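You operate a simulated robot arm through the tools that you are given. There is no shell and no other tool.

Carry out the task below with a simulated two-armed robot. There is one attempt and no reset: what you move stays moved.

TASK
Seal the brown drink cup, then switch the sealer off.
Fine: in this order: cup in the ring, drawer in, red button held down, drawer out again and left open with the cup still in the ring, switch off last; leave the other cups alone. Set down upright: what you pick out.

It is judged by the outcome, as a careful person would: the job done as asked, and still so three seconds after it is handed in. It fails if anything else is knocked over, pushed out of place, dropped, spilled or broken. A push-on lid holds only when it is set on centred and level and pressed home; a screw cap is set on level and turned clockwise until tight.

THE ROBOT
Two 7-joint arms with fingered hands on one trunk that stands fixed in place. Base frame: the origin is at the foot of the trunk, x ahead of it, y to its left, z up. Readings come in m, degrees, newtons and seconds.
The left shoulder is at [0.016, 0.173, 1.301], the right one opposite. With the tool pointing down near the work surface each hand reaches from about 0.1 to 0.72 m from the base axis, measured 20 degrees to its own side. Payload 3.5 kg a hand.
The tool frame of a hand sits at the grasp point between the pads (the TCP): z along the fingers, y along the line on which they close. The tips reach 0.025 m beyond it. Largest opening 0.088 m; the body of the gripper starts 0.029 m behind the TCP. The gripper is a hand of 3 fingers: y runs from the thumb to the fingers, the wrist lies at [-0.013, -0.097, -0.162] in the tool frame, and closing takes about 1.5 s.
Orientation is that of the tool frame in the base frame, as a unit quaternion [w, x, y, z]. With the fingers straight down and the wrist toward the robot, the tool's x, y and z point along [0, 1, 0], [1, 0, 0] and [0, 0, -1] of the base frame.

THE INTERFACE
- The arms move only by the tool send_rows. It takes "left_steps", "right_steps" or both (then of equal length, played together; a hand with none holds still); each is a list of rows, each an object (a shift or turn left out is 0, a gripper value left out holds the last) with "delta_pos": the shift along the base's x, y, z in units of 40 mm (1.0 is 40 mm), a list of three; "angular": the turn, a rotation vector about the base's x, y, z in units of 5 degrees (1.0 is 5 degrees), a list of three; "fingers": the opening, from 0 (shut) to 1 (fully open). In form: [{"delta_pos": [x, y, z], "angular": [rx, ry, rz], "fingers": fingers}, ...]. A call has 1 to 20 rows; each row shifts and turns the commanded pose from where the row before left it. A call with a number of a shift or a turn outside -1 to 1 is refused whole. A row lasts 0.2 s, in which the tool goes at most 0.05 m and 8.6 degrees; a call with a longer step from one row to the next is refused whole, and so is a gripper value outside its range. A pose out of reach is approached as far as the arm can. The call stops where the force on the tool passes 60 N (or 10 N more than at its start, if that is more) or the arm is blocked; 0.2 s more then pass. The fingers move at their own pace (about 0.072 m/s each) and stop on an object; they squeeze with about 26 N. The grip force told is the motor's: it shows also when the fingers shut on nothing. Time passes only in rows, and 0.2 s behind the last, so rows that do not move let the fingers close. The reply holds the time, the measured pose of the TCP, the force on the tool along the base axes, the opening and the grip force, in the units named above and with some noise, with the torque about the TCP (base axes, N m) and any sound that the robot's microphone picked up.
- Cameras (640 x 400 px; columns grow to the right, rows downward): "scene" is now at [0.088, -0.0131, 1.5291]; the picture's right is [-0.18, -0.98, 0.00], its down [-0.58, 0.10, -0.81] and it looks along [0.80, -0.15, -0.59] (base axes); focal length 214 px, centre (320, 200). "left" rides on the left gripper at [-0.058, -0.085, -0.099] in its tool frame; the picture's right is [-0.67, -0.35, 0.66], its down [0.69, -0.63, 0.37] and it looks along [0.28, 0.69, 0.66] (tool axes); focal length 261 px, centre (320, 200). "right" rides on the right gripper at [0.058, -0.085, -0.099] in its tool frame; the picture's right is [-0.67, 0.35, -0.66], its down [-0.69, -0.63, 0.37] and it looks along [-0.29, 0.69, 0.66] (tool axes); focal length 261 px, centre (320, 200).
- capture(camera): a new picture of that camera. No time passes.
- move_column(by): slides the trunk up (or, below 0, down) by that many m; the arms and the scene camera ride with it, the base frame stays. It gives what a move gives, with no picture.
- set_grasp(shape, hand): the hand has 3 fingers and takes this shape, open, in about a second: jaw (thumb against the fingers, like two jaws); tri (thumb and two fingers); tip (a fingertip pinch); poke (one finger out to press); point (the index stretched); flat (the hand flat); cup (the hand cupped); fist (a fist). The gripper value then closes the fingers along that shape, each until it touches; the sizes above hold for jaw. It gives what a move gives, with no picture.
- aim_head(pan, tilt): turns the head with the scene camera to pan (to the left, within 86 degrees either way) and tilt (down, from -29 to 69), counted from straight ahead of the robot. It gives what a move gives.
- probe_pixels(camera, pixels): for up to 12 pixels [column, row] of the newest picture of that camera ("zoom" is the newest enlarged one), the place [x, y, z] in the base frame of the surface seen there, good to about 0.003 m. No time passes.
- close_up(camera, box): a new picture of the part [left, top, right, bottom] of that camera's present view, enlarged. No time passes.
- hand_in(): hands the job in; it is judged then, once.

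Open the grippers and draw the arms clear of the work before you hand the job in, unless the task says otherwise.

The tools are called after "Request:" as name(argument=value, ...) on one line, values as JSON. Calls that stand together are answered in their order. send_rows: Moves the arms, as the interface text tells. Its arguments: {"type":"object","properties":{"left_steps":{"type":"array","items":{"type":"object","properties":{"delta_pos":{"type":"array","items":{"type":"number"}},"angular":{"type":"array","items":{"type":"number"}},"fingers":{"type":"number"}}}},"right_steps":{"type":"array","items":{"type":"object","properties":{"delta_pos":{"type":"array","items":{"type":"number"}},"angular":{"type":"array","items":{"type":"number"}},"fingers":{"type":"number"}}}}},"required":[]} The other tools are called the same way: move_column (by) slides the trunk up or down; set_grasp (shape, hand) gives the hand a shape; aim_head (pan, tilt) turns the head that bears the scene camera; capture (camera) takes a picture; probe_pixels (camera, pixels) gives the place of the surface under pixels of a picture; close_up (camera, box) takes an enlarged picture of a part of a camera's view; hand_in () hands the job in.

At the start:

```text
time: 0.0
left_tool_pos: [0.5003, 0.1047, 1.3894]
left_ee_rot: [-0.001, 0.707, 0.707, -0.001]
left_contact_force: [-0.2, 0.7, -0.2]
left_torque: [-0.01, -0.02, 0.03]
left_width: 0.0876
left_finger_force: 0.0
left_shape: jaw
right_tool_pos: [0.2891, -0.1841, 1.4249]
right_ee_rot: [-0.001, 0.707, 0.707, 0.0]
right_contact_force: [-0.3, 0.2, 0.0]
right_torque: [0.0, -0.01, 0.0]
right_width: 0.0875
right_finger_force: 0.0
right_shape: jaw
trunk travel left (down, up): [-0.375, 0.08]
head pan, tilt: [-10.4, 34.9]
```

scene: 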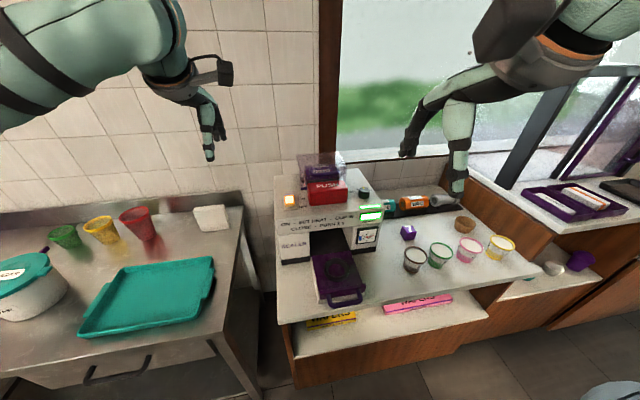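
right: 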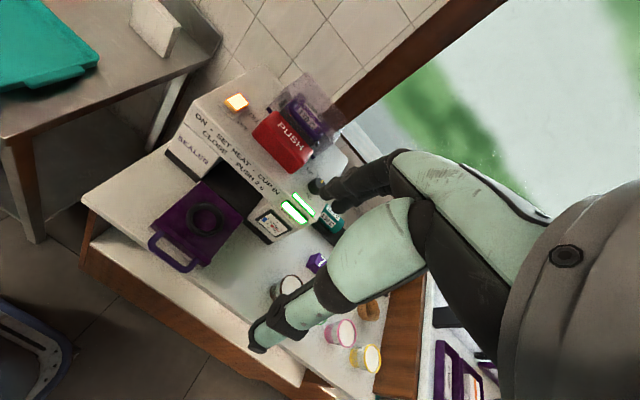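
left: 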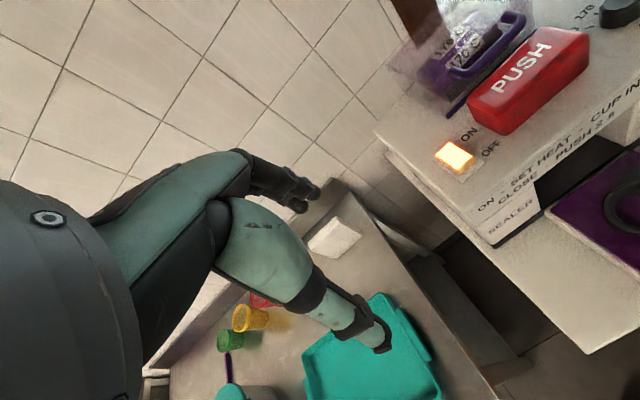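

I start by looking closer at the sealer and cups in the scene view (sealer around (335,220), cups around (410-500,255)).

Request:
close_up(camera="scene", box=[260, 140, 420, 240])

Request:
close_up(camera="scene", box=[380, 200, 540, 300])

Request:
close_up(camera="scene", box=[270, 220, 430, 320])

```text
4.00 times, centred on (340, 190) of scene
```

zoom: 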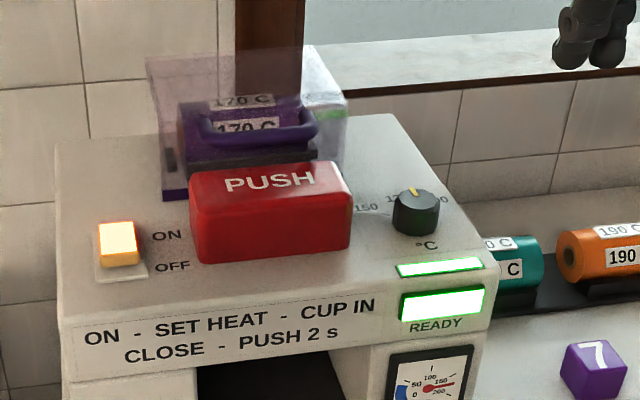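

```text
4.00 times, centred on (460, 250) of scene
```

zoom: 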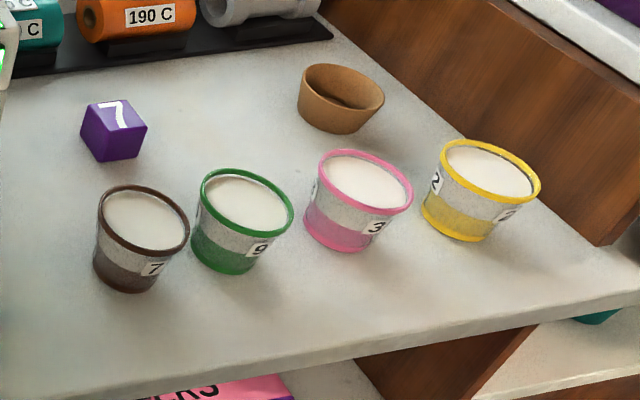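

```text
4.00 times, centred on (350, 270) of scene
```

zoom: 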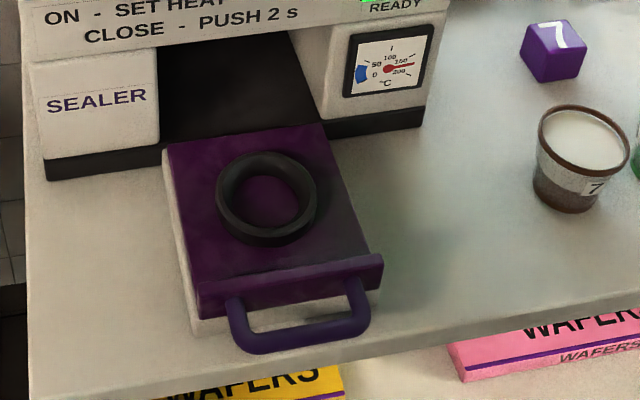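

The sealer seems on with READY lit; I probe the key points: drawer, ring, handle, the button, switch and brown cup.

Request:
probe_pixels(camera="scene", pixels=[[289, 201], [326, 192], [364, 193], [363, 210], [336, 267], [348, 304], [415, 255], [406, 268], [426, 259], [337, 270], [314, 268], [360, 262]])

Request:
close_up(camera="scene", box=[340, 180, 388, 210])

Request:
close_up(camera="scene", box=[290, 140, 354, 180])

Request:
close_up(camera="right", box=[160, 60, 400, 210])

Request:
close_up(camera="left", box=[380, 0, 640, 162])

```text
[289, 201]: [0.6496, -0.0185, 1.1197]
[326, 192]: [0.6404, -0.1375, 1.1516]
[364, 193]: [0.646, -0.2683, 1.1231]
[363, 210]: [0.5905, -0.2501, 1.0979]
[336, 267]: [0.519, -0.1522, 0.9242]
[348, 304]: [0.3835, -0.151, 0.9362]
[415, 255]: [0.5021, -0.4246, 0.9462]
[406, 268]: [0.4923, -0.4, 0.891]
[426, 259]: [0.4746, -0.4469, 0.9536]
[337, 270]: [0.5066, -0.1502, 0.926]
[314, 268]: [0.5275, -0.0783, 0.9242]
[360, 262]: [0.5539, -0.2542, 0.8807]
```

```text
13.33 times, centred on (364, 195) of scene
```

zoom: 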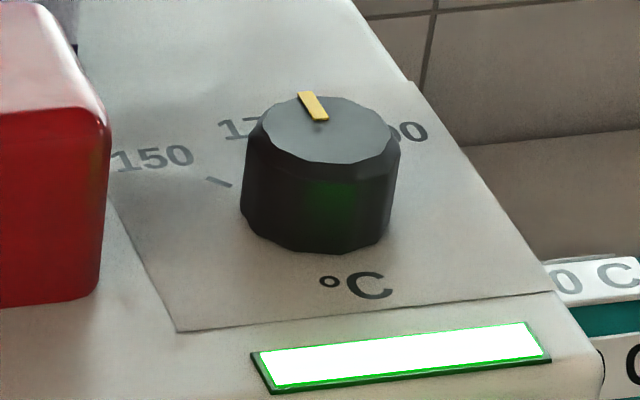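

```text
10.00 times, centred on (322, 160) of scene
```

zoom: 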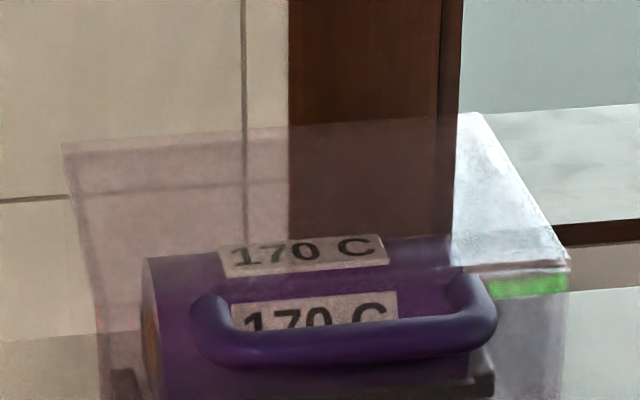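

```text
2.67 times, centred on (280, 135) of right
```

zoom: 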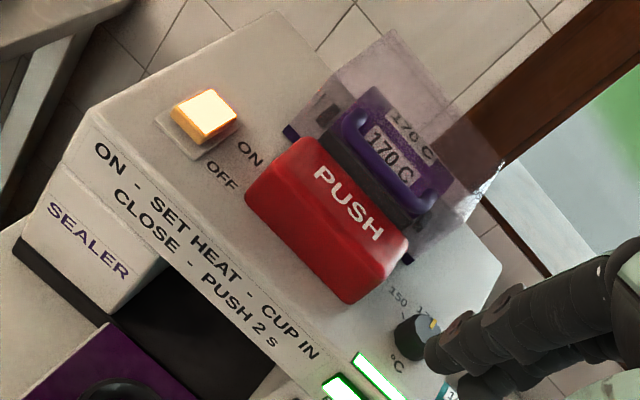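

```text
2.46 times, centred on (510, 81) of left
```

zoom: 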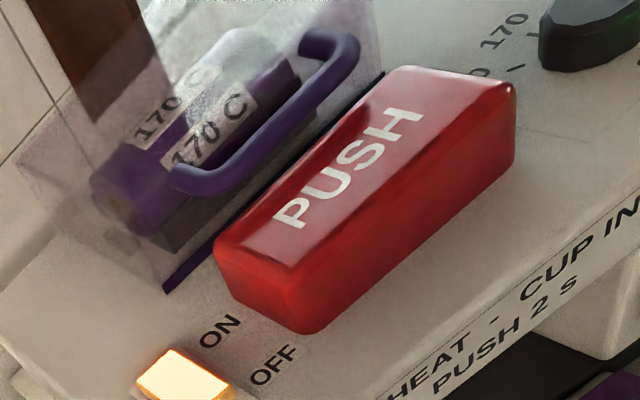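

The dial points at 170 matching the loaded 170 C film and READY is lit. I take a close-up of drawer/ring and probe exact geometry.

Request:
close_up(camera="scene", box=[300, 245, 380, 315])

```text
5.71 times, centred on (340, 280) of scene
```

zoom: 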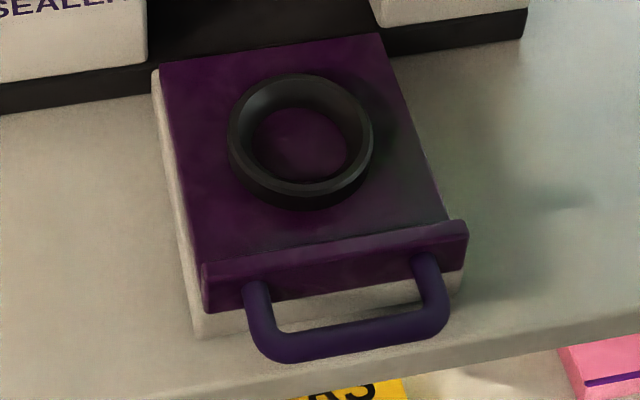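

Image of the drawer: ring centre near zoom (302,140), handle bar near (360,345). I probe these points.

Request:
probe_pixels(camera="zoom", pixels=[[303, 140], [303, 78], [300, 187], [232, 130], [370, 130], [200, 180], [345, 347], [290, 352], [420, 335], [205, 268], [464, 225], [410, 130]])

Request:
probe_pixels(camera="zoom", pixels=[[163, 75], [378, 40], [203, 300], [195, 335], [260, 290], [425, 262], [330, 260], [100, 200], [560, 200], [100, 40], [440, 5], [260, 20]])

```text
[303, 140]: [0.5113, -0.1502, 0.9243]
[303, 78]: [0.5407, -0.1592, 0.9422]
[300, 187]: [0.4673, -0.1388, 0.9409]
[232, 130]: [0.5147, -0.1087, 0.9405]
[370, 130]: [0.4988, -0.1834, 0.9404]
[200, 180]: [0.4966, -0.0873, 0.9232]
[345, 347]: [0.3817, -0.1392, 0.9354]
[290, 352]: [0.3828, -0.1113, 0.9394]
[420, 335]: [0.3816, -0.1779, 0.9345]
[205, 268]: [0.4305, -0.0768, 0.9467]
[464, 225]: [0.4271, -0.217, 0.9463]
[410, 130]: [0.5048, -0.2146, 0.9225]
```

```text
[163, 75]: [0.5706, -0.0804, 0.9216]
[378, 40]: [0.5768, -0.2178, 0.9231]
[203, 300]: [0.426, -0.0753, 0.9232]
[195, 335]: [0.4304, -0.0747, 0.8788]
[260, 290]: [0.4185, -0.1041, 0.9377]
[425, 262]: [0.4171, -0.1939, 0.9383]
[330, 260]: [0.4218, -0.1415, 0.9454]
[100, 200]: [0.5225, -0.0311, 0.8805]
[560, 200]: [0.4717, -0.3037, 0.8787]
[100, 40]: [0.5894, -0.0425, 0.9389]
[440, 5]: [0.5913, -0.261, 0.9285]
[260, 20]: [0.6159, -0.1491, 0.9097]
```

The machine is axis-aligned: ring centre about (0.504,-0.148), rim top z 0.941, handle bar x≈0.382. Now I look closely at the brown cup and neighbours.

Request:
close_up(camera="scene", box=[392, 230, 472, 280])

```text
8.00 times, centred on (432, 255) of scene
```

zoom: 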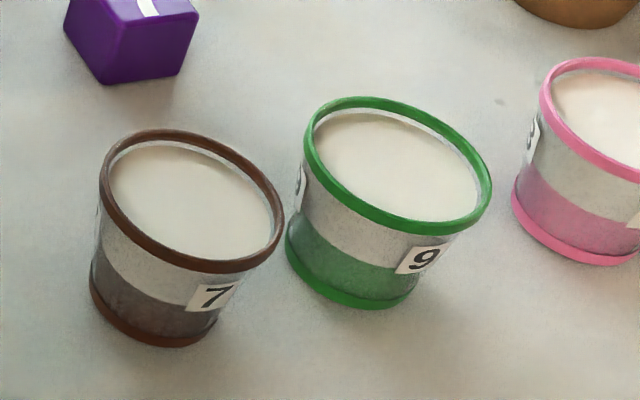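

Brown cup rim spans zoom (100,180)-(284,225), green rim (304,130)-(492,190). I probe rims and bases.

Request:
probe_pixels(camera="zoom", pixels=[[103, 180], [165, 133], [279, 220], [220, 266], [190, 200], [110, 320], [150, 343], [200, 341], [98, 290], [306, 150], [330, 290], [130, 80]])

Request:
probe_pixels(camera="zoom", pixels=[[350, 100], [488, 190], [430, 230], [400, 160], [308, 190], [270, 195], [130, 137], [240, 160], [130, 232], [170, 258], [160, 230], [180, 75]])

```text
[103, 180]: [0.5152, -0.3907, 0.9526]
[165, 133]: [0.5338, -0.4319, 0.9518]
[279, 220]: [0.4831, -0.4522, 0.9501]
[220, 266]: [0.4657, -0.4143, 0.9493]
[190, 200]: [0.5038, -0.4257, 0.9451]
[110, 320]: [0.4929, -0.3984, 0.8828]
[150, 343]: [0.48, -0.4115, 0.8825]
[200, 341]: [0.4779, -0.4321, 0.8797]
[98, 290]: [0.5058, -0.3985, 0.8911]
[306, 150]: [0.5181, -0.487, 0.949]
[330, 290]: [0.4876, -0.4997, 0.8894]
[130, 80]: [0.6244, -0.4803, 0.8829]
```

```text
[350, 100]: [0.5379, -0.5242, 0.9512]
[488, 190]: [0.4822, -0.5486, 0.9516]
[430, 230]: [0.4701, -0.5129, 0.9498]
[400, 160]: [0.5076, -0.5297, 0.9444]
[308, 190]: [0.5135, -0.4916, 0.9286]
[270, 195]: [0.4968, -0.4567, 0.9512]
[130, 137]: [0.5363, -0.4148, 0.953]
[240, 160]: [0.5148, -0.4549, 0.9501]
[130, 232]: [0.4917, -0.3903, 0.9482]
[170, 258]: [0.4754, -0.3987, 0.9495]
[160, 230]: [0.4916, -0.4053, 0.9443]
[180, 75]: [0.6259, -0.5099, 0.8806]
```

Brown cup centre ≈ (0.501,-0.423), rim Ø≈0.07 at z 0.952, base on z 0.88; green cup is ~0.1 m further right, so I'll grasp along x. I move the right hand above the cup to z≈1.10.

Request:
send_rows(right_steps=[{"delta_pos": [0.4816, -0.543, -0.7384], "fingers": 1}, {"delta_pos": [0.4816, -0.543, -0.7384]}, {"delta_pos": [0.4816, -0.543, -0.7384]}, {"delta_pos": [0.4816, -0.543, -0.7384]}, {"delta_pos": [0.4816, -0.543, -0.7384]}, {"delta_pos": [0.4816, -0.543, -0.7384]}, {"delta_pos": [0.4816, -0.543, -0.7384]}, {"delta_pos": [0.4816, -0.543, -0.7384]}, {"delta_pos": [0.4816, -0.543, -0.7384]}, {"delta_pos": [0.4816, -0.543, -0.7384]}, {"delta_pos": [0.4816, -0.543, -0.7384]}, {}])

```text
time: 2.6
left_tool_pos: [0.4994, 0.1048, 1.3889]
left_ee_rot: [0.001, 0.706, 0.708, 0.0]
left_contact_force: [0.0, 0.2, 0.3]
left_torque: [-0.04, 0.0, 0.03]
left_width: 0.0877
left_finger_force: 0.0
left_shape: jaw
right_tool_pos: [0.5006, -0.4223, 1.103]
right_ee_rot: [-0.001, 0.707, 0.707, 0.001]
right_contact_force: [0.2, 0.3, 0.9]
right_torque: [0.01, 0.0, 0.01]
right_width: 0.0875
right_finger_force: 0.1
right_shape: jaw
trunk travel left (down, up): [-0.375, 0.08]
head pan, tilt: [-10.4, 34.9]
```

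The hand is now above the cup; I check both cameras before descending.

Request:
capture(camera="right")

Request:
capture(camera="scene")

```text
taken
```

right: 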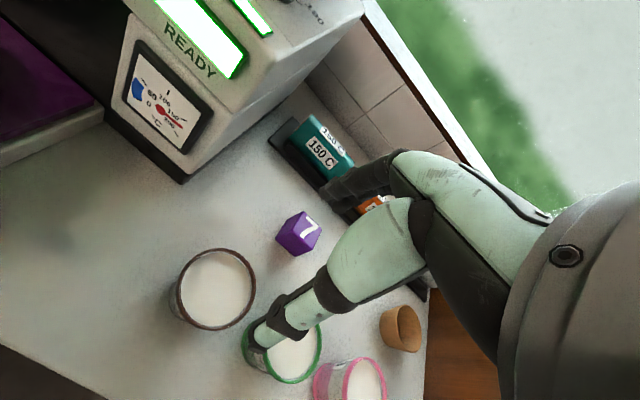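

```text
taken
```

scene: 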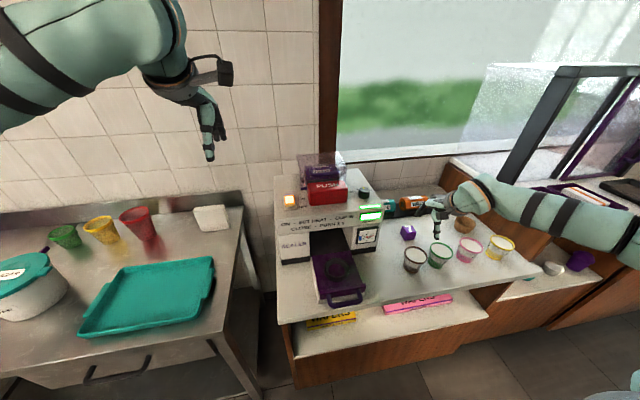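

The cup rim in the right view is centred near (215,288), exactly where a point below the TCP at rim height should project. I probe rim points with this camera to refine.

Request:
probe_pixels(camera="right", pixels=[[214, 250], [214, 329], [178, 298], [254, 282], [190, 260], [241, 318], [241, 257], [187, 318], [214, 288], [286, 325], [247, 355], [318, 345]])

Request:
close_up(camera="right", box=[140, 200, 340, 390])

```text
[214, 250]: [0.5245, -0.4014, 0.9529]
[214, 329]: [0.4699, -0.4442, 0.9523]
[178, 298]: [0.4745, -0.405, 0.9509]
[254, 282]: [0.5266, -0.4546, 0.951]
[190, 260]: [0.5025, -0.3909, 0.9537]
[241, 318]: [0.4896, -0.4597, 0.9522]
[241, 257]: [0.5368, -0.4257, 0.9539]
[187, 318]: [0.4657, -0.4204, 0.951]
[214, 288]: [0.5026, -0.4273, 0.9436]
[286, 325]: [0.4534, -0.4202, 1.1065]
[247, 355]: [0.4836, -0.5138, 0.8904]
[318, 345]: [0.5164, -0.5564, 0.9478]
```

```text
2.11 times, centred on (240, 295) of right
```

zoom: 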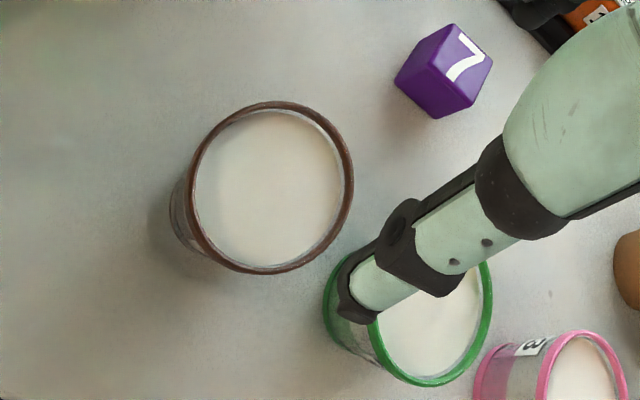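

Rim centre refined to (0.500,-0.4245). I descend to z≈0.985 (tips just above the rim) and check the straddle.

Request:
send_rows(right_steps=[{"delta_pos": [-0.015, -0.055, -0.74]}, {"delta_pos": [0, 0, -0.74]}, {"delta_pos": [0, 0, -0.74]}, {"delta_pos": [0, 0, -0.73]}, {}])

Request:
capture(camera="right")

Request:
close_up(camera="scene", box=[380, 190, 500, 280])

```text
time: 3.8
left_tool_pos: [0.5001, 0.1052, 1.3889]
left_ee_rot: [0.0, 0.707, 0.707, 0.0]
left_contact_force: [0.5, 0.5, -0.3]
left_torque: [0.0, -0.03, 0.0]
left_width: 0.0877
left_finger_force: 0.0
left_shape: jaw
right_tool_pos: [0.5007, -0.426, 0.9819]
right_ee_rot: [-0.001, 0.707, 0.707, 0.001]
right_contact_force: [0.0, 0.3, -0.4]
right_torque: [0.0, 0.02, -0.03]
right_width: 0.0878
right_finger_force: 0.0
right_shape: jaw
trunk travel left (down, up): [-0.375, 0.08]
head pan, tilt: [-10.4, 34.9]
```

```text
taken
```

right: 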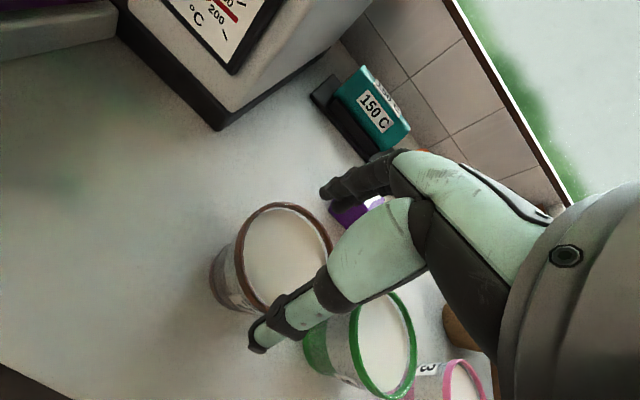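

```text
4.44 times, centred on (440, 235) of scene
```

zoom: 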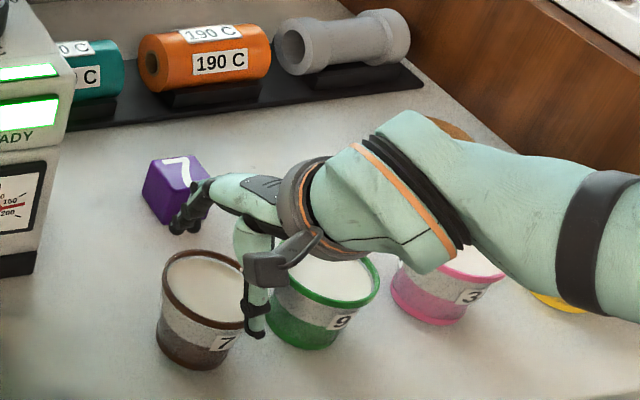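

Tips are just above the rim. I probe the visible rim in the right view to confirm the cup is centred between the fingers.

Request:
close_up(camera="right", box=[190, 180, 350, 360])

Request:
probe_pixels(camera="right", pixels=[[285, 204], [240, 225], [238, 265], [250, 295], [325, 235], [310, 214], [262, 212], [260, 350], [250, 343], [322, 193]])

```text
2.22 times, centred on (270, 270) of right
```

zoom: 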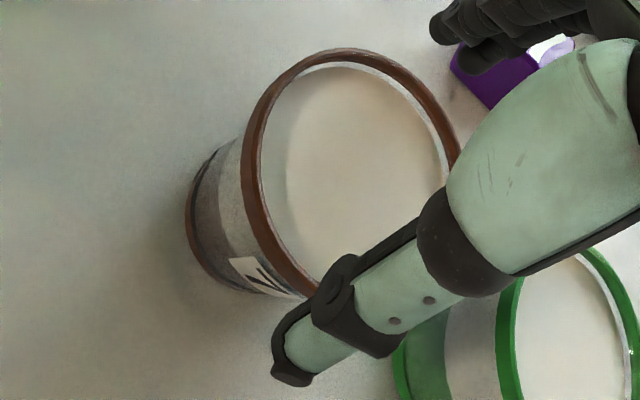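

```text
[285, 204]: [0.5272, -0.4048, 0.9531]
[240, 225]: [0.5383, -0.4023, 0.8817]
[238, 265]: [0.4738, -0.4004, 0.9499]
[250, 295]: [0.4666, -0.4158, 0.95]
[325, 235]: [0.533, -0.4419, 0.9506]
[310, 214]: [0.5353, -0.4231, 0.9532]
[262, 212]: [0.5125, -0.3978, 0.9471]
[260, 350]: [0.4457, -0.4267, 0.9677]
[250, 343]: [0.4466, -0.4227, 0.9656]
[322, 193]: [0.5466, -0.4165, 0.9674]
```

Rim spans x 0.4655–0.536, fingers at 0.456 and 0.547: centred. I descend 0.05 m and check forces.

Request:
send_rows(right_steps=[{"delta_pos": [0, 0.02, -0.4]}, {"delta_pos": [0, 0, -0.4]}, {"delta_pos": [0, 0, -0.4]}, {}])

Request:
capture(camera="right")

Request:
close_up(camera="scene", box=[380, 210, 480, 290])

```text
time: 4.8
left_tool_pos: [0.4988, 0.1068, 1.391]
left_ee_rot: [0.001, 0.708, 0.706, 0.0]
left_contact_force: [-0.3, -0.1, 0.1]
left_torque: [-0.03, 0.01, 0.01]
left_width: 0.0876
left_finger_force: 0.1
left_shape: jaw
right_tool_pos: [0.4997, -0.4225, 0.938]
right_ee_rot: [0.001, 0.707, 0.707, 0.001]
right_contact_force: [2.6, 1.1, 14.9]
right_torque: [0.03, -0.1, 0.04]
right_width: 0.0879
right_finger_force: 0.0
right_shape: jaw
trunk travel left (down, up): [-0.375, 0.08]
head pan, tilt: [-10.4, 34.9]
```

```text
taken
```

right: 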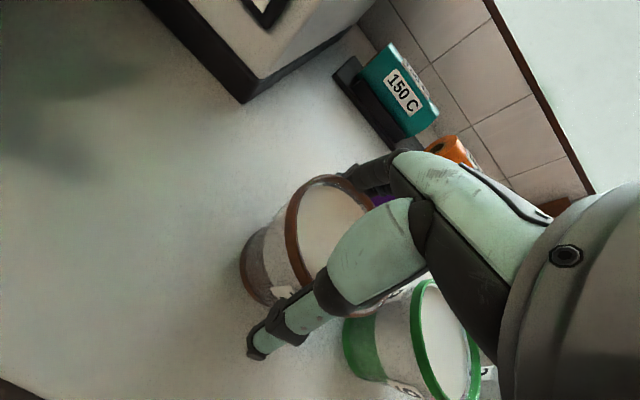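

```text
5.00 times, centred on (430, 250) of scene
```

zoom: 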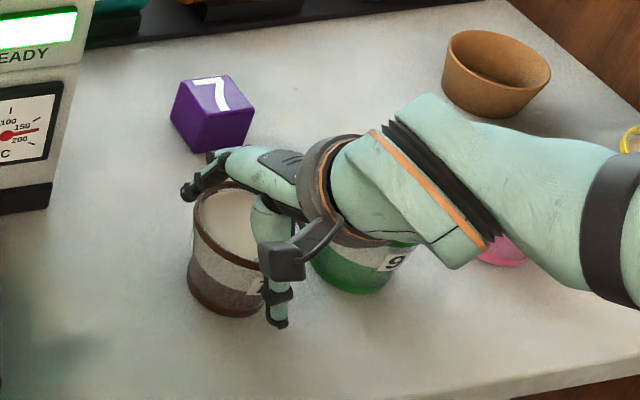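

The reading shows 15 N upward near the TCP axis: the hand's inner side lightly touches the brown cup rim at z 0.938. I back up 5 mm, then close the fingers.

Request:
send_rows(right_steps=[{"delta_pos": [0.02, -0.04, 0.13]}, {}])

Request:
close_up(camera="right", box=[220, 120, 460, 370])

```text
time: 5.4
left_tool_pos: [0.4994, 0.105, 1.3898]
left_ee_rot: [0.001, 0.707, 0.707, -0.001]
left_contact_force: [0.3, -0.3, -0.6]
left_torque: [0.0, -0.05, 0.0]
left_width: 0.0873
left_finger_force: 0.0
left_shape: jaw
right_tool_pos: [0.4999, -0.4246, 0.9395]
right_ee_rot: [-0.001, 0.707, 0.707, 0.001]
right_contact_force: [-0.6, 0.8, 0.2]
right_torque: [-0.01, -0.06, 0.02]
right_width: 0.0879
right_finger_force: 0.1
right_shape: jaw
trunk travel left (down, up): [-0.375, 0.08]
head pan, tilt: [-10.4, 34.9]
```

```text
1.60 times, centred on (340, 245) of right
```

zoom: 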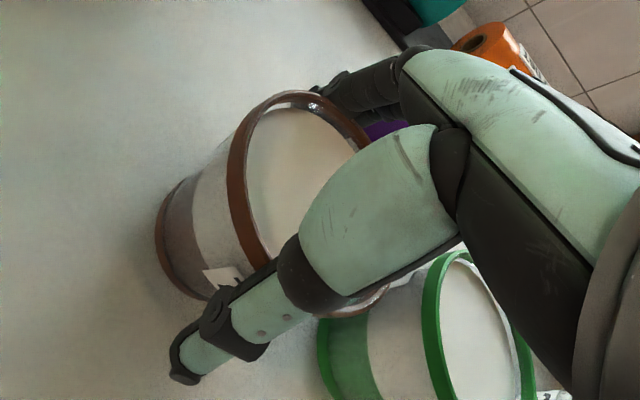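

Force is zero now and the cup sits between thumb and fingers. I close the fingers slowly on the cup.

Request:
send_rows(right_steps=[{"fingers": 0.9}, {"fingers": 0.85}, {"fingers": 0.8}, {"fingers": 0.75}, {"fingers": 0.6}, {"fingers": 0.4}, {"fingers": 0.2}, {"fingers": 0}, {}, {}])

Request:
capture(camera="right")

Request:
close_up(camera="scene", box=[380, 210, 480, 290])

```text
time: 7.6
left_tool_pos: [0.4997, 0.1054, 1.3898]
left_ee_rot: [0.0, 0.707, 0.707, 0.0]
left_contact_force: [0.6, 0.0, -0.3]
left_torque: [0.03, 0.01, -0.01]
left_width: 0.0875
left_finger_force: 0.0
left_shape: jaw
right_tool_pos: [0.5, -0.4254, 0.9398]
right_ee_rot: [0.0, 0.707, 0.708, 0.001]
right_contact_force: [0.0, 0.5, -1.0]
right_torque: [0.01, -0.05, -0.04]
right_width: 0.0534
right_finger_force: 26.5
right_shape: jaw
trunk travel left (down, up): [-0.375, 0.08]
head pan, tilt: [-10.4, 34.9]
```

```text
taken
```

right: 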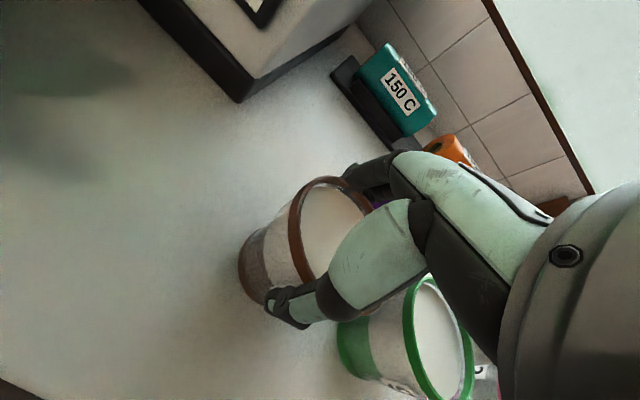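

```text
5.00 times, centred on (430, 250) of scene
```

zoom: 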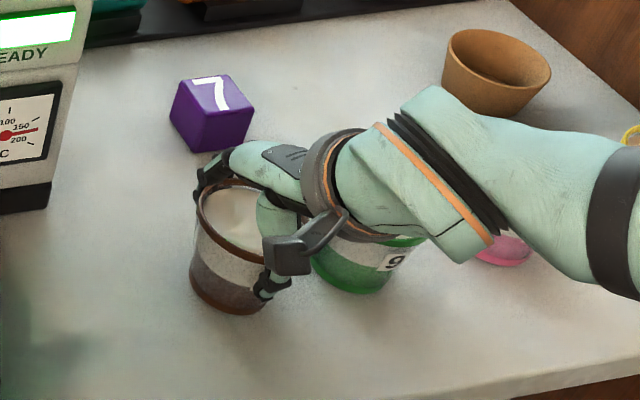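

The grip holds at 0.0534 m with 26.5 N. I lift straight up 0.1 m gently.

Request:
send_rows(right_steps=[{"delta_pos": [0, 0, 0.1]}, {"delta_pos": [0, 0, 0.2]}, {"delta_pos": [0, 0, 0.3]}, {"delta_pos": [0, 0, 0.4]}, {"delta_pos": [0, 0, 0.4]}, {"delta_pos": [0, 0, 0.4]}, {"delta_pos": [0, 0, 0.4]}, {"delta_pos": [0, 0, 0.2]}, {"delta_pos": [0, 0, 0.1]}, {}])

Request:
capture(camera="scene")

Request:
capture(camera="right")

```text
time: 9.8
left_tool_pos: [0.4995, 0.1042, 1.3896]
left_ee_rot: [0.0, 0.708, 0.707, -0.001]
left_contact_force: [-0.3, 0.0, -0.5]
left_torque: [0.01, 0.03, -0.01]
left_width: 0.0875
left_finger_force: 0.0
left_shape: jaw
right_tool_pos: [0.5, -0.4255, 1.0411]
right_ee_rot: [-0.002, 0.707, 0.707, 0.0]
right_contact_force: [0.6, -0.5, -1.5]
right_torque: [0.02, 0.0, 0.01]
right_width: 0.0535
right_finger_force: 26.6
right_shape: jaw
trunk travel left (down, up): [-0.375, 0.08]
head pan, tilt: [-10.4, 34.9]
```

```text
taken
```

scene: 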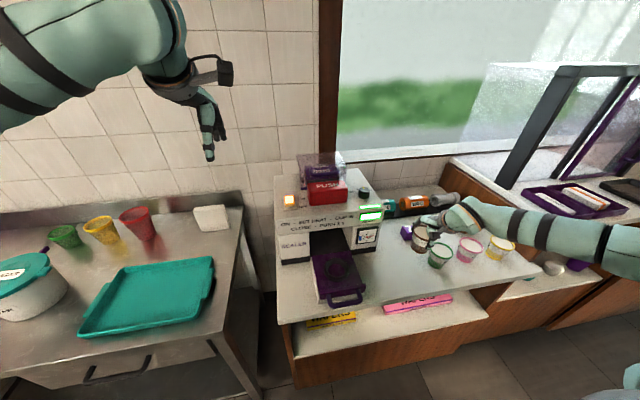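

```text
taken
```

right: 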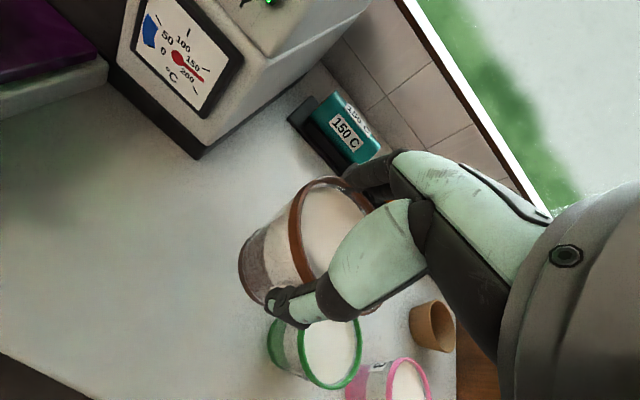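

Cup is held level at z 1.041. I carry it left along y to above the ring (0.504,-0.1475), well in front of the machine face.

Request:
send_rows(right_steps=[{"delta_pos": [0, 0.2, 0]}, {"delta_pos": [0, 0.4, 0]}, {"delta_pos": [0, 0.6, 0]}, {"delta_pos": [0, 0.7, 0]}, {"delta_pos": [0, 0.7, 0]}, {"delta_pos": [0, 0.7, 0]}, {"delta_pos": [0, 0.7, 0]}, {"delta_pos": [0, 0.7, 0]}, {"delta_pos": [0, 0.7, 0]}, {"delta_pos": [0, 0.7, 0]}, {"delta_pos": [0.05, 0.5, 0]}, {"delta_pos": [0.05, 0.25, 0]}, {"delta_pos": [0, 0.1, 0]}, {}])

Request:
capture(camera="scene")

Request:
capture(camera="right")

```text
time: 12.8
left_tool_pos: [0.5005, 0.1049, 1.389]
left_ee_rot: [0.0, 0.707, 0.707, 0.0]
left_contact_force: [0.2, 0.3, 0.1]
left_torque: [0.01, 0.02, -0.02]
left_width: 0.0873
left_finger_force: 0.0
left_shape: jaw
right_tool_pos: [0.5045, -0.1472, 1.0406]
right_ee_rot: [-0.001, 0.707, 0.707, 0.001]
right_contact_force: [-0.4, -0.2, -2.1]
right_torque: [0.02, 0.02, 0.02]
right_width: 0.0536
right_finger_force: 25.7
right_shape: jaw
trunk travel left (down, up): [-0.375, 0.08]
head pan, tilt: [-10.4, 34.9]
```

```text
taken
```

scene: 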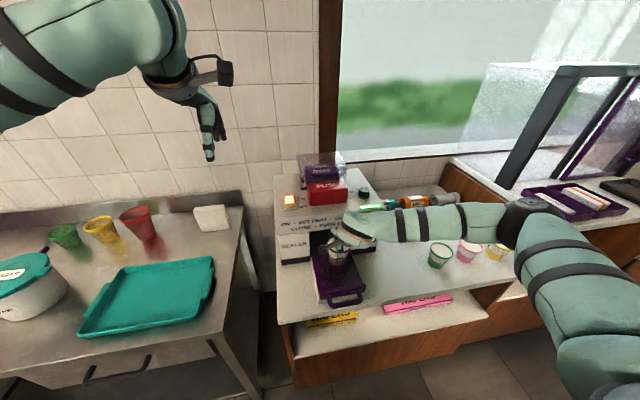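

```text
taken
```

right: 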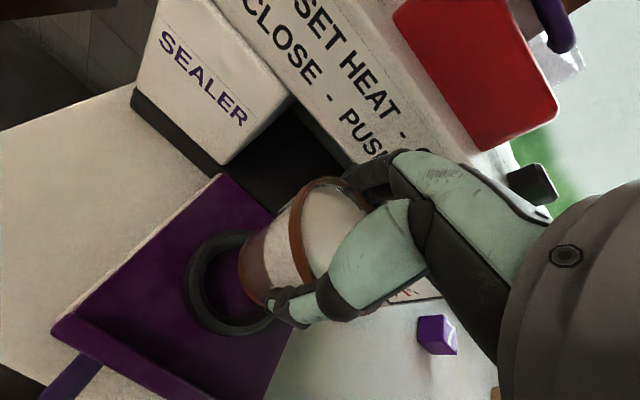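

The cup hovers above the drawer; the ring is visible at (230,285) in the right view. I zoom in and probe ring and cup base for alignment.

Request:
close_up(camera="right", box=[160, 160, 400, 350])

Request:
close_up(camera="scene", box=[290, 210, 400, 310])

```text
2.11 times, centred on (280, 255) of right
```

zoom: 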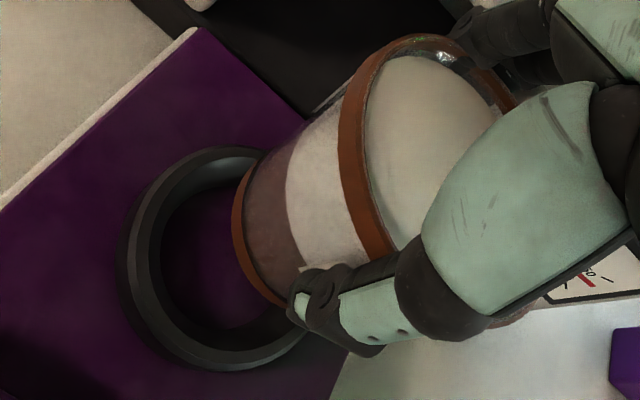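

```text
4.00 times, centred on (345, 260) of scene
```

zoom: 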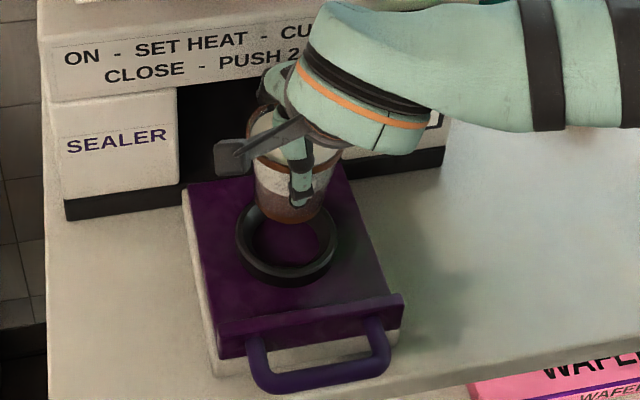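

I probe ring-top points and cup-base edge from both views.

Request:
probe_pixels(camera="right", pixels=[[189, 283], [209, 245], [233, 234], [200, 312], [223, 330], [247, 331], [240, 269], [245, 246], [254, 300], [215, 285], [262, 327], [225, 310]])

Request:
probe_pixels(camera="zoom", pixels=[[241, 235], [334, 235], [288, 269], [250, 258], [320, 262], [288, 220], [260, 210], [318, 212], [290, 200], [267, 150], [245, 215], [285, 245]])

```text
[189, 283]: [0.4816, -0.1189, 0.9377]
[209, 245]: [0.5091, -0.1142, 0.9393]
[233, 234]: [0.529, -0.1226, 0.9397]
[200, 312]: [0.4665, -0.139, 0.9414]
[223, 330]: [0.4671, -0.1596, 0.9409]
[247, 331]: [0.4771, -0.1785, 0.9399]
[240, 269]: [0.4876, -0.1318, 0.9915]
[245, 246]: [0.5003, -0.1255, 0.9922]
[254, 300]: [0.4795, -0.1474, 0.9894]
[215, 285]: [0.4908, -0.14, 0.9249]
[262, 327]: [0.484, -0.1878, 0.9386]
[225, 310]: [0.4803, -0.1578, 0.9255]
```

```text
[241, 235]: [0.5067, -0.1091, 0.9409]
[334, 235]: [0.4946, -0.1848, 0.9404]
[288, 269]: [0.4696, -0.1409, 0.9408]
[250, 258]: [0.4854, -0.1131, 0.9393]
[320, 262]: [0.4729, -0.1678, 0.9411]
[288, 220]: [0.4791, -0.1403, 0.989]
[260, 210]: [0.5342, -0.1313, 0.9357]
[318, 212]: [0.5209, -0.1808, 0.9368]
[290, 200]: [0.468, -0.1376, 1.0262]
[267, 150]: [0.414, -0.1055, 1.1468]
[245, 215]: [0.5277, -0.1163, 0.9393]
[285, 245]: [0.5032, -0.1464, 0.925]
```

Ring fit gives centre ≈(0.503,-0.148), cup base ≈(0.504,-0.149): aligned within error. I lower 0.03 m so the base is about 1 cm above the ring and recheck.

Request:
send_rows(right_steps=[{"delta_pos": [0, 0, -0.15]}, {"delta_pos": [0, 0, -0.25]}, {"delta_pos": [0, 0, -0.25]}, {"delta_pos": [0, 0, -0.1]}, {}])

Request:
close_up(camera="scene", box=[310, 235, 370, 285])

Request:
close_up(camera="right", box=[160, 160, 400, 350])

```text
time: 14.0
left_tool_pos: [0.4998, 0.1054, 1.389]
left_ee_rot: [0.0, 0.707, 0.707, 0.001]
left_contact_force: [0.0, -0.1, 0.6]
left_torque: [-0.01, -0.01, -0.01]
left_width: 0.0875
left_finger_force: 0.1
left_shape: jaw
right_tool_pos: [0.5047, -0.1456, 1.0105]
right_ee_rot: [-0.002, 0.707, 0.707, 0.0]
right_contact_force: [1.0, 0.3, -2.0]
right_torque: [0.01, 0.0, -0.04]
right_width: 0.0534
right_finger_force: 25.6
right_shape: jaw
trunk travel left (down, up): [-0.375, 0.08]
head pan, tilt: [-10.4, 34.9]
```

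```text
8.00 times, centred on (340, 260) of scene
```

zoom: 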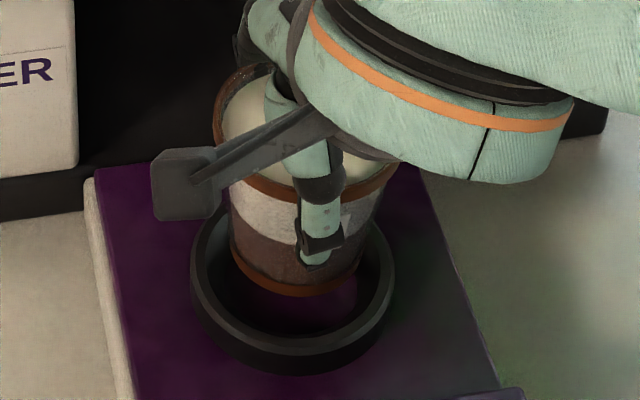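

```text
2.11 times, centred on (280, 255) of right
```

zoom: 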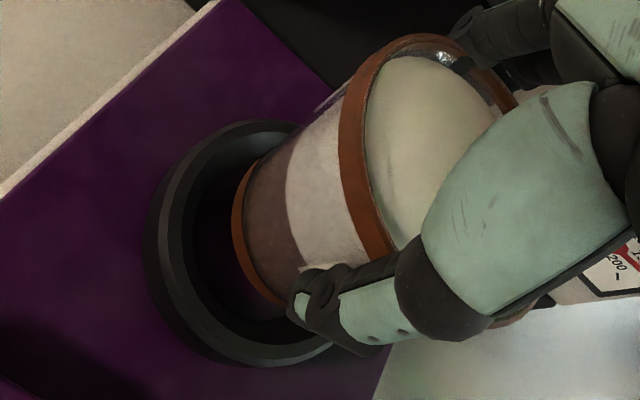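

Base sits about 1 cm above the ring, within 2 mm of centred (ring centre col ~293, cup base ~297 in zoom). I nudge +1 mm y and lower 0.022 m gently.

Request:
send_rows(right_steps=[{"delta_pos": [-0.01, 0.03, -0.1]}, {"delta_pos": [0, 0, -0.1]}, {"delta_pos": [0, 0, -0.1]}, {"delta_pos": [0, 0, -0.1]}, {"delta_pos": [0, 0, -0.1]}, {"delta_pos": [0, 0, -0.05]}, {}])

Request:
close_up(camera="scene", box=[310, 235, 370, 285])

Request:
close_up(camera="right", box=[160, 160, 400, 350])

```text
time: 15.6
left_tool_pos: [0.4997, 0.105, 1.3888]
left_ee_rot: [-0.001, 0.706, 0.708, -0.001]
left_contact_force: [0.1, -0.4, 1.0]
left_torque: [0.0, -0.01, -0.01]
left_width: 0.0877
left_finger_force: 0.0
left_shape: jaw
right_tool_pos: [0.5038, -0.147, 0.9876]
right_ee_rot: [0.0, 0.707, 0.707, 0.0]
right_contact_force: [-0.4, -0.4, -1.9]
right_torque: [0.05, 0.03, -0.04]
right_width: 0.0536
right_finger_force: 26.2
right_shape: jaw
trunk travel left (down, up): [-0.375, 0.08]
head pan, tilt: [-10.4, 34.9]
```

```text
8.00 times, centred on (340, 260) of scene
```

zoom: 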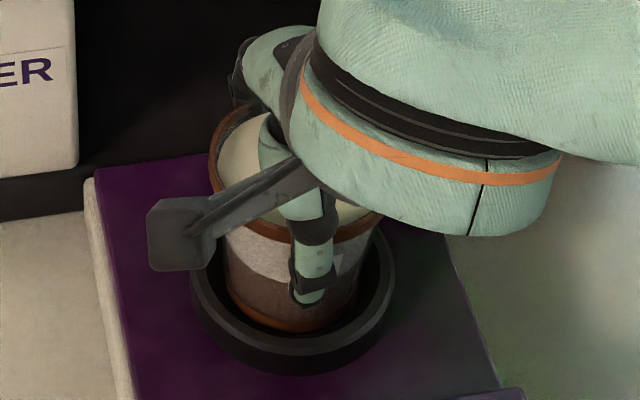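

```text
2.11 times, centred on (280, 255) of right
```

zoom: 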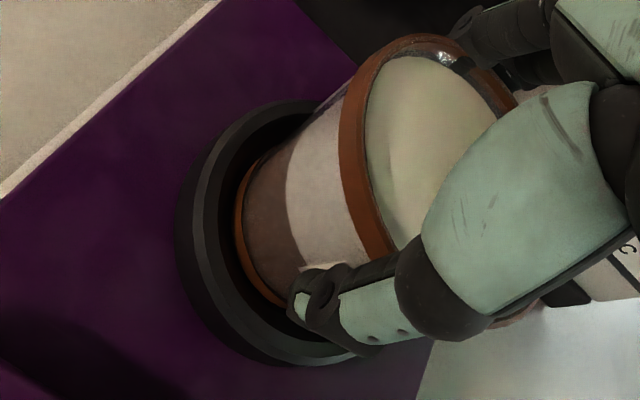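

The base is inside the ring and centred. I lower the last ~4-5 mm in 2 mm steps until contact.

Request:
send_rows(right_steps=[{"delta_pos": [0, 0, -0.05]}, {"delta_pos": [0, 0, -0.05]}, {}])

```text
time: 16.4
left_tool_pos: [0.5006, 0.1043, 1.3893]
left_ee_rot: [0.0, 0.708, 0.707, 0.0]
left_contact_force: [-0.1, -0.7, 0.3]
left_torque: [-0.01, 0.01, 0.02]
left_width: 0.0875
left_finger_force: 0.1
left_shape: jaw
right_tool_pos: [0.5051, -0.1464, 0.9845]
right_ee_rot: [0.0, 0.707, 0.707, 0.0]
right_contact_force: [0.1, -0.3, -0.9]
right_torque: [0.01, -0.02, 0.0]
right_width: 0.0534
right_finger_force: 25.9
right_shape: jaw
trunk travel left (down, up): [-0.375, 0.08]
head pan, tilt: [-10.4, 34.9]
```

The weight reading is falling slightly (−0.9 N); I go down two more 1.5 mm steps to feel the floor.

Request:
send_rows(right_steps=[{"delta_pos": [0, 0, -0.04]}, {"delta_pos": [0, 0, -0.03]}, {}])

Request:
close_up(camera="scene", box=[310, 235, 370, 285])

```text
time: 17.2
left_tool_pos: [0.4985, 0.1051, 1.39]
left_ee_rot: [0.002, 0.707, 0.707, 0.0]
left_contact_force: [-0.4, -0.1, -0.2]
left_torque: [-0.03, 0.01, 0.02]
left_width: 0.0873
left_finger_force: 0.0
left_shape: jaw
right_tool_pos: [0.5039, -0.1443, 0.9828]
right_ee_rot: [0.001, 0.707, 0.707, 0.001]
right_contact_force: [0.1, 2.2, 8.9]
right_torque: [-0.11, -0.19, 0.01]
right_width: 0.0534
right_finger_force: 26.4
right_shape: jaw
trunk travel left (down, up): [-0.375, 0.08]
head pan, tilt: [-10.4, 34.9]
```

```text
8.00 times, centred on (340, 260) of scene
```

zoom: 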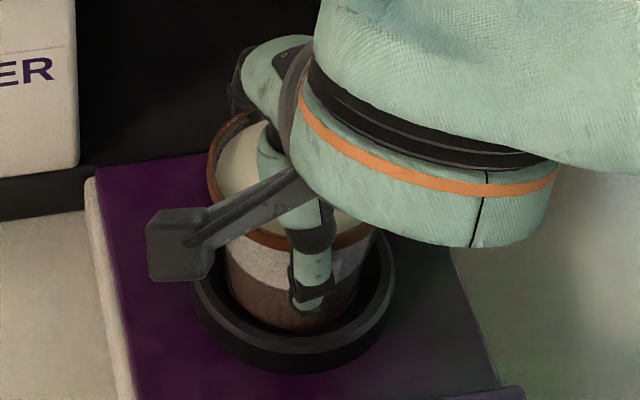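

Contact at the floor (≈9 N, z 0.9828 as predicted). I relieve 1 mm and open the fingers gradually.

Request:
send_rows(right_steps=[{"delta_pos": [0, 0, 0.025]}, {"fingers": 0.65}, {"fingers": 0.7}, {"fingers": 0.8}, {"fingers": 0.9}, {"fingers": 1.0}, {}, {}])

Request:
close_up(camera="scene", box=[310, 235, 370, 285])

Request:
close_up(camera="right", box=[160, 160, 400, 350])

```text
time: 19.0
left_tool_pos: [0.4996, 0.1057, 1.39]
left_ee_rot: [0.0, 0.708, 0.707, -0.001]
left_contact_force: [0.3, 0.0, -0.3]
left_torque: [-0.01, 0.02, -0.01]
left_width: 0.0879
left_finger_force: 0.0
left_shape: jaw
right_tool_pos: [0.5043, -0.146, 0.9829]
right_ee_rot: [-0.001, 0.707, 0.707, 0.001]
right_contact_force: [-0.2, 1.1, 4.0]
right_torque: [0.02, -0.05, 0.0]
right_width: 0.0879
right_finger_force: 0.1
right_shape: jaw
trunk travel left (down, up): [-0.375, 0.08]
head pan, tilt: [-10.4, 34.9]
```

```text
8.00 times, centred on (340, 260) of scene
```

zoom: 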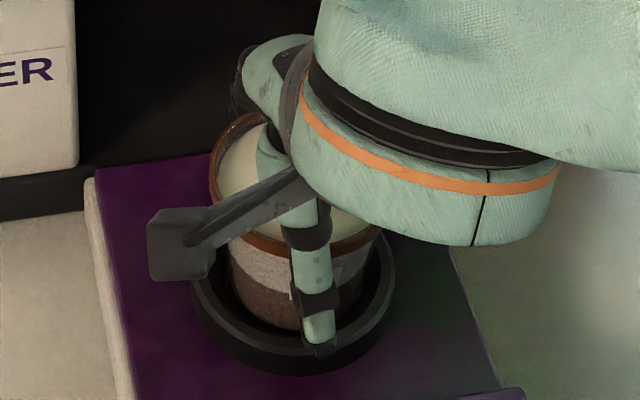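

```text
2.11 times, centred on (280, 255) of right
```

zoom: 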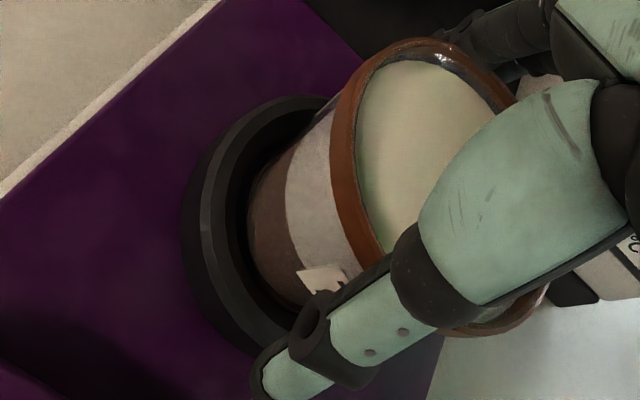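

The cup stands in the ring and fingers are fully open. I raise the hand straight up, slowly first.

Request:
send_rows(right_steps=[{"delta_pos": [0, 0, 0.1]}, {"delta_pos": [0, 0, 0.2]}, {"delta_pos": [0, 0, 0.4]}, {"delta_pos": [0, 0, 0.6]}, {"delta_pos": [0, 0, 0.8]}, {"delta_pos": [0, 0, 0.8]}, {"delta_pos": [0, 0, 0.4]}, {}])

Request:
capture(camera="right")

Request:
close_up(camera="scene", box=[290, 215, 400, 315])

```text
time: 20.8
left_tool_pos: [0.4997, 0.1062, 1.3899]
left_ee_rot: [-0.001, 0.707, 0.707, -0.001]
left_contact_force: [-0.2, 0.5, -0.4]
left_torque: [0.0, -0.04, 0.01]
left_width: 0.0876
left_finger_force: 0.0
left_shape: jaw
right_tool_pos: [0.5056, -0.1465, 1.1153]
right_ee_rot: [-0.001, 0.707, 0.707, 0.001]
right_contact_force: [-0.6, 0.7, -0.2]
right_torque: [0.0, 0.0, 0.01]
right_width: 0.0878
right_finger_force: 0.1
right_shape: jaw
trunk travel left (down, up): [-0.375, 0.08]
head pan, tilt: [-10.4, 34.9]
```

```text
taken
```

right: 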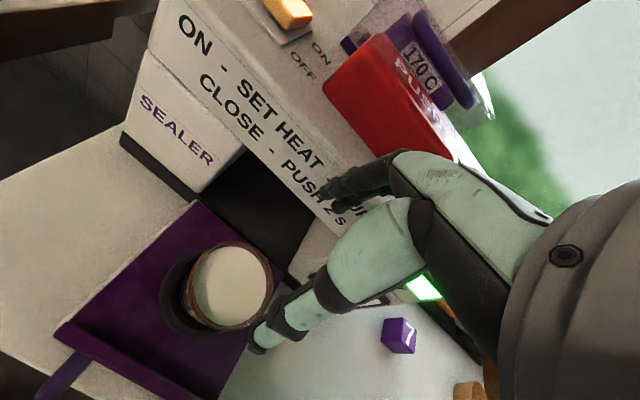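

```text
4.00 times, centred on (345, 265) of scene
```

zoom: 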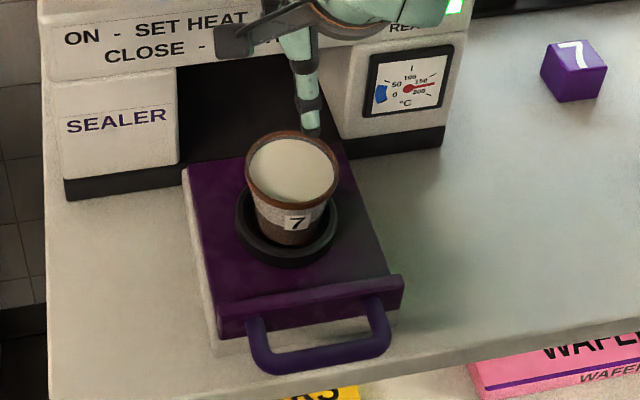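

The cup stands upright in the ring (zoom (292,185)), READY still lit. Next I draw the right hand back toward the handle, tilting it 30° so the fingers point forward-down and the body stays clear of the machine.

Request:
send_rows(right_steps=[{"delta_pos": [-0.72, -0.01, 0]}, {"delta_pos": [-0.72, -0.01, 0], "angular": [0, -1, 0]}, {"delta_pos": [-0.72, 0, 0], "angular": [0, -1, 0]}, {"delta_pos": [-0.72, 0, 0], "angular": [0, -1, 0]}, {"delta_pos": [-0.72, 0, 0], "angular": [0, -1, 0]}, {"delta_pos": [-0.74, 0, 0], "angular": [0, -1, 0]}, {"delta_pos": [0, 0, -0.3], "angular": [0, -1, 0]}, {"delta_pos": [0, 0, -0.5]}, {}])

Request:
capture(camera="right")

Request:
capture(camera="scene")

```text
time: 22.5
left_tool_pos: [0.5003, 0.106, 1.3901]
left_ee_rot: [0.001, 0.707, 0.708, -0.002]
left_contact_force: [0.2, 0.3, 0.7]
left_torque: [0.0, 0.0, 0.03]
left_width: 0.0879
left_finger_force: 0.0
left_shape: jaw
right_tool_pos: [0.4023, -0.0639, 1.2015]
right_ee_rot: [0.082, 0.746, 0.601, 0.275]
right_contact_force: [1.1, -0.8, 0.9]
right_torque: [-0.01, 0.02, 0.01]
right_width: 0.0881
right_finger_force: 0.0
right_shape: jaw
right hand out of reach, approached as far as the arm can: row 3, 4, 5, 6, 7
trunk travel left (down, up): [-0.375, 0.08]
head pan, tilt: [-10.4, 34.9]
stopped in row 8 (right hand): the arm was blocked; the commanded pose is now the measured one
```

```text
taken
```

right: 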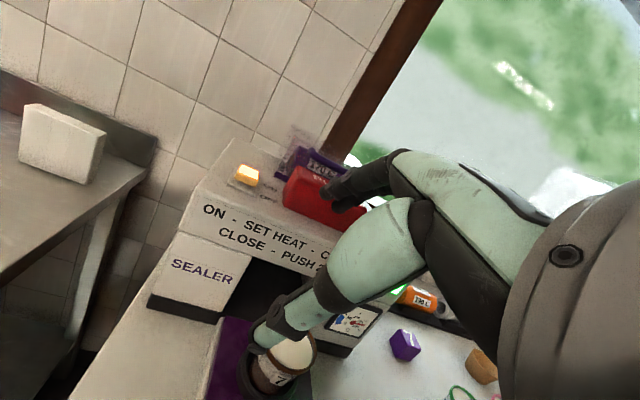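

```text
taken
```

scene: 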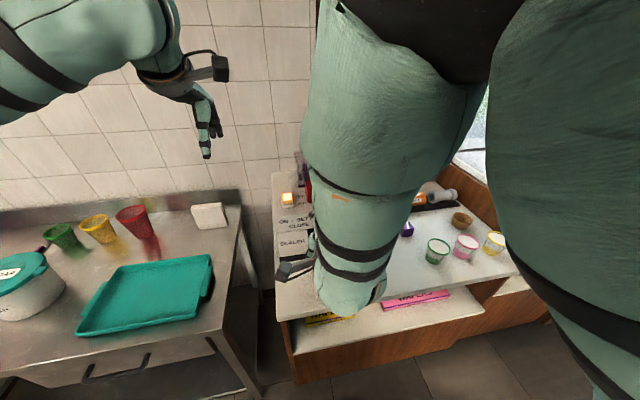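

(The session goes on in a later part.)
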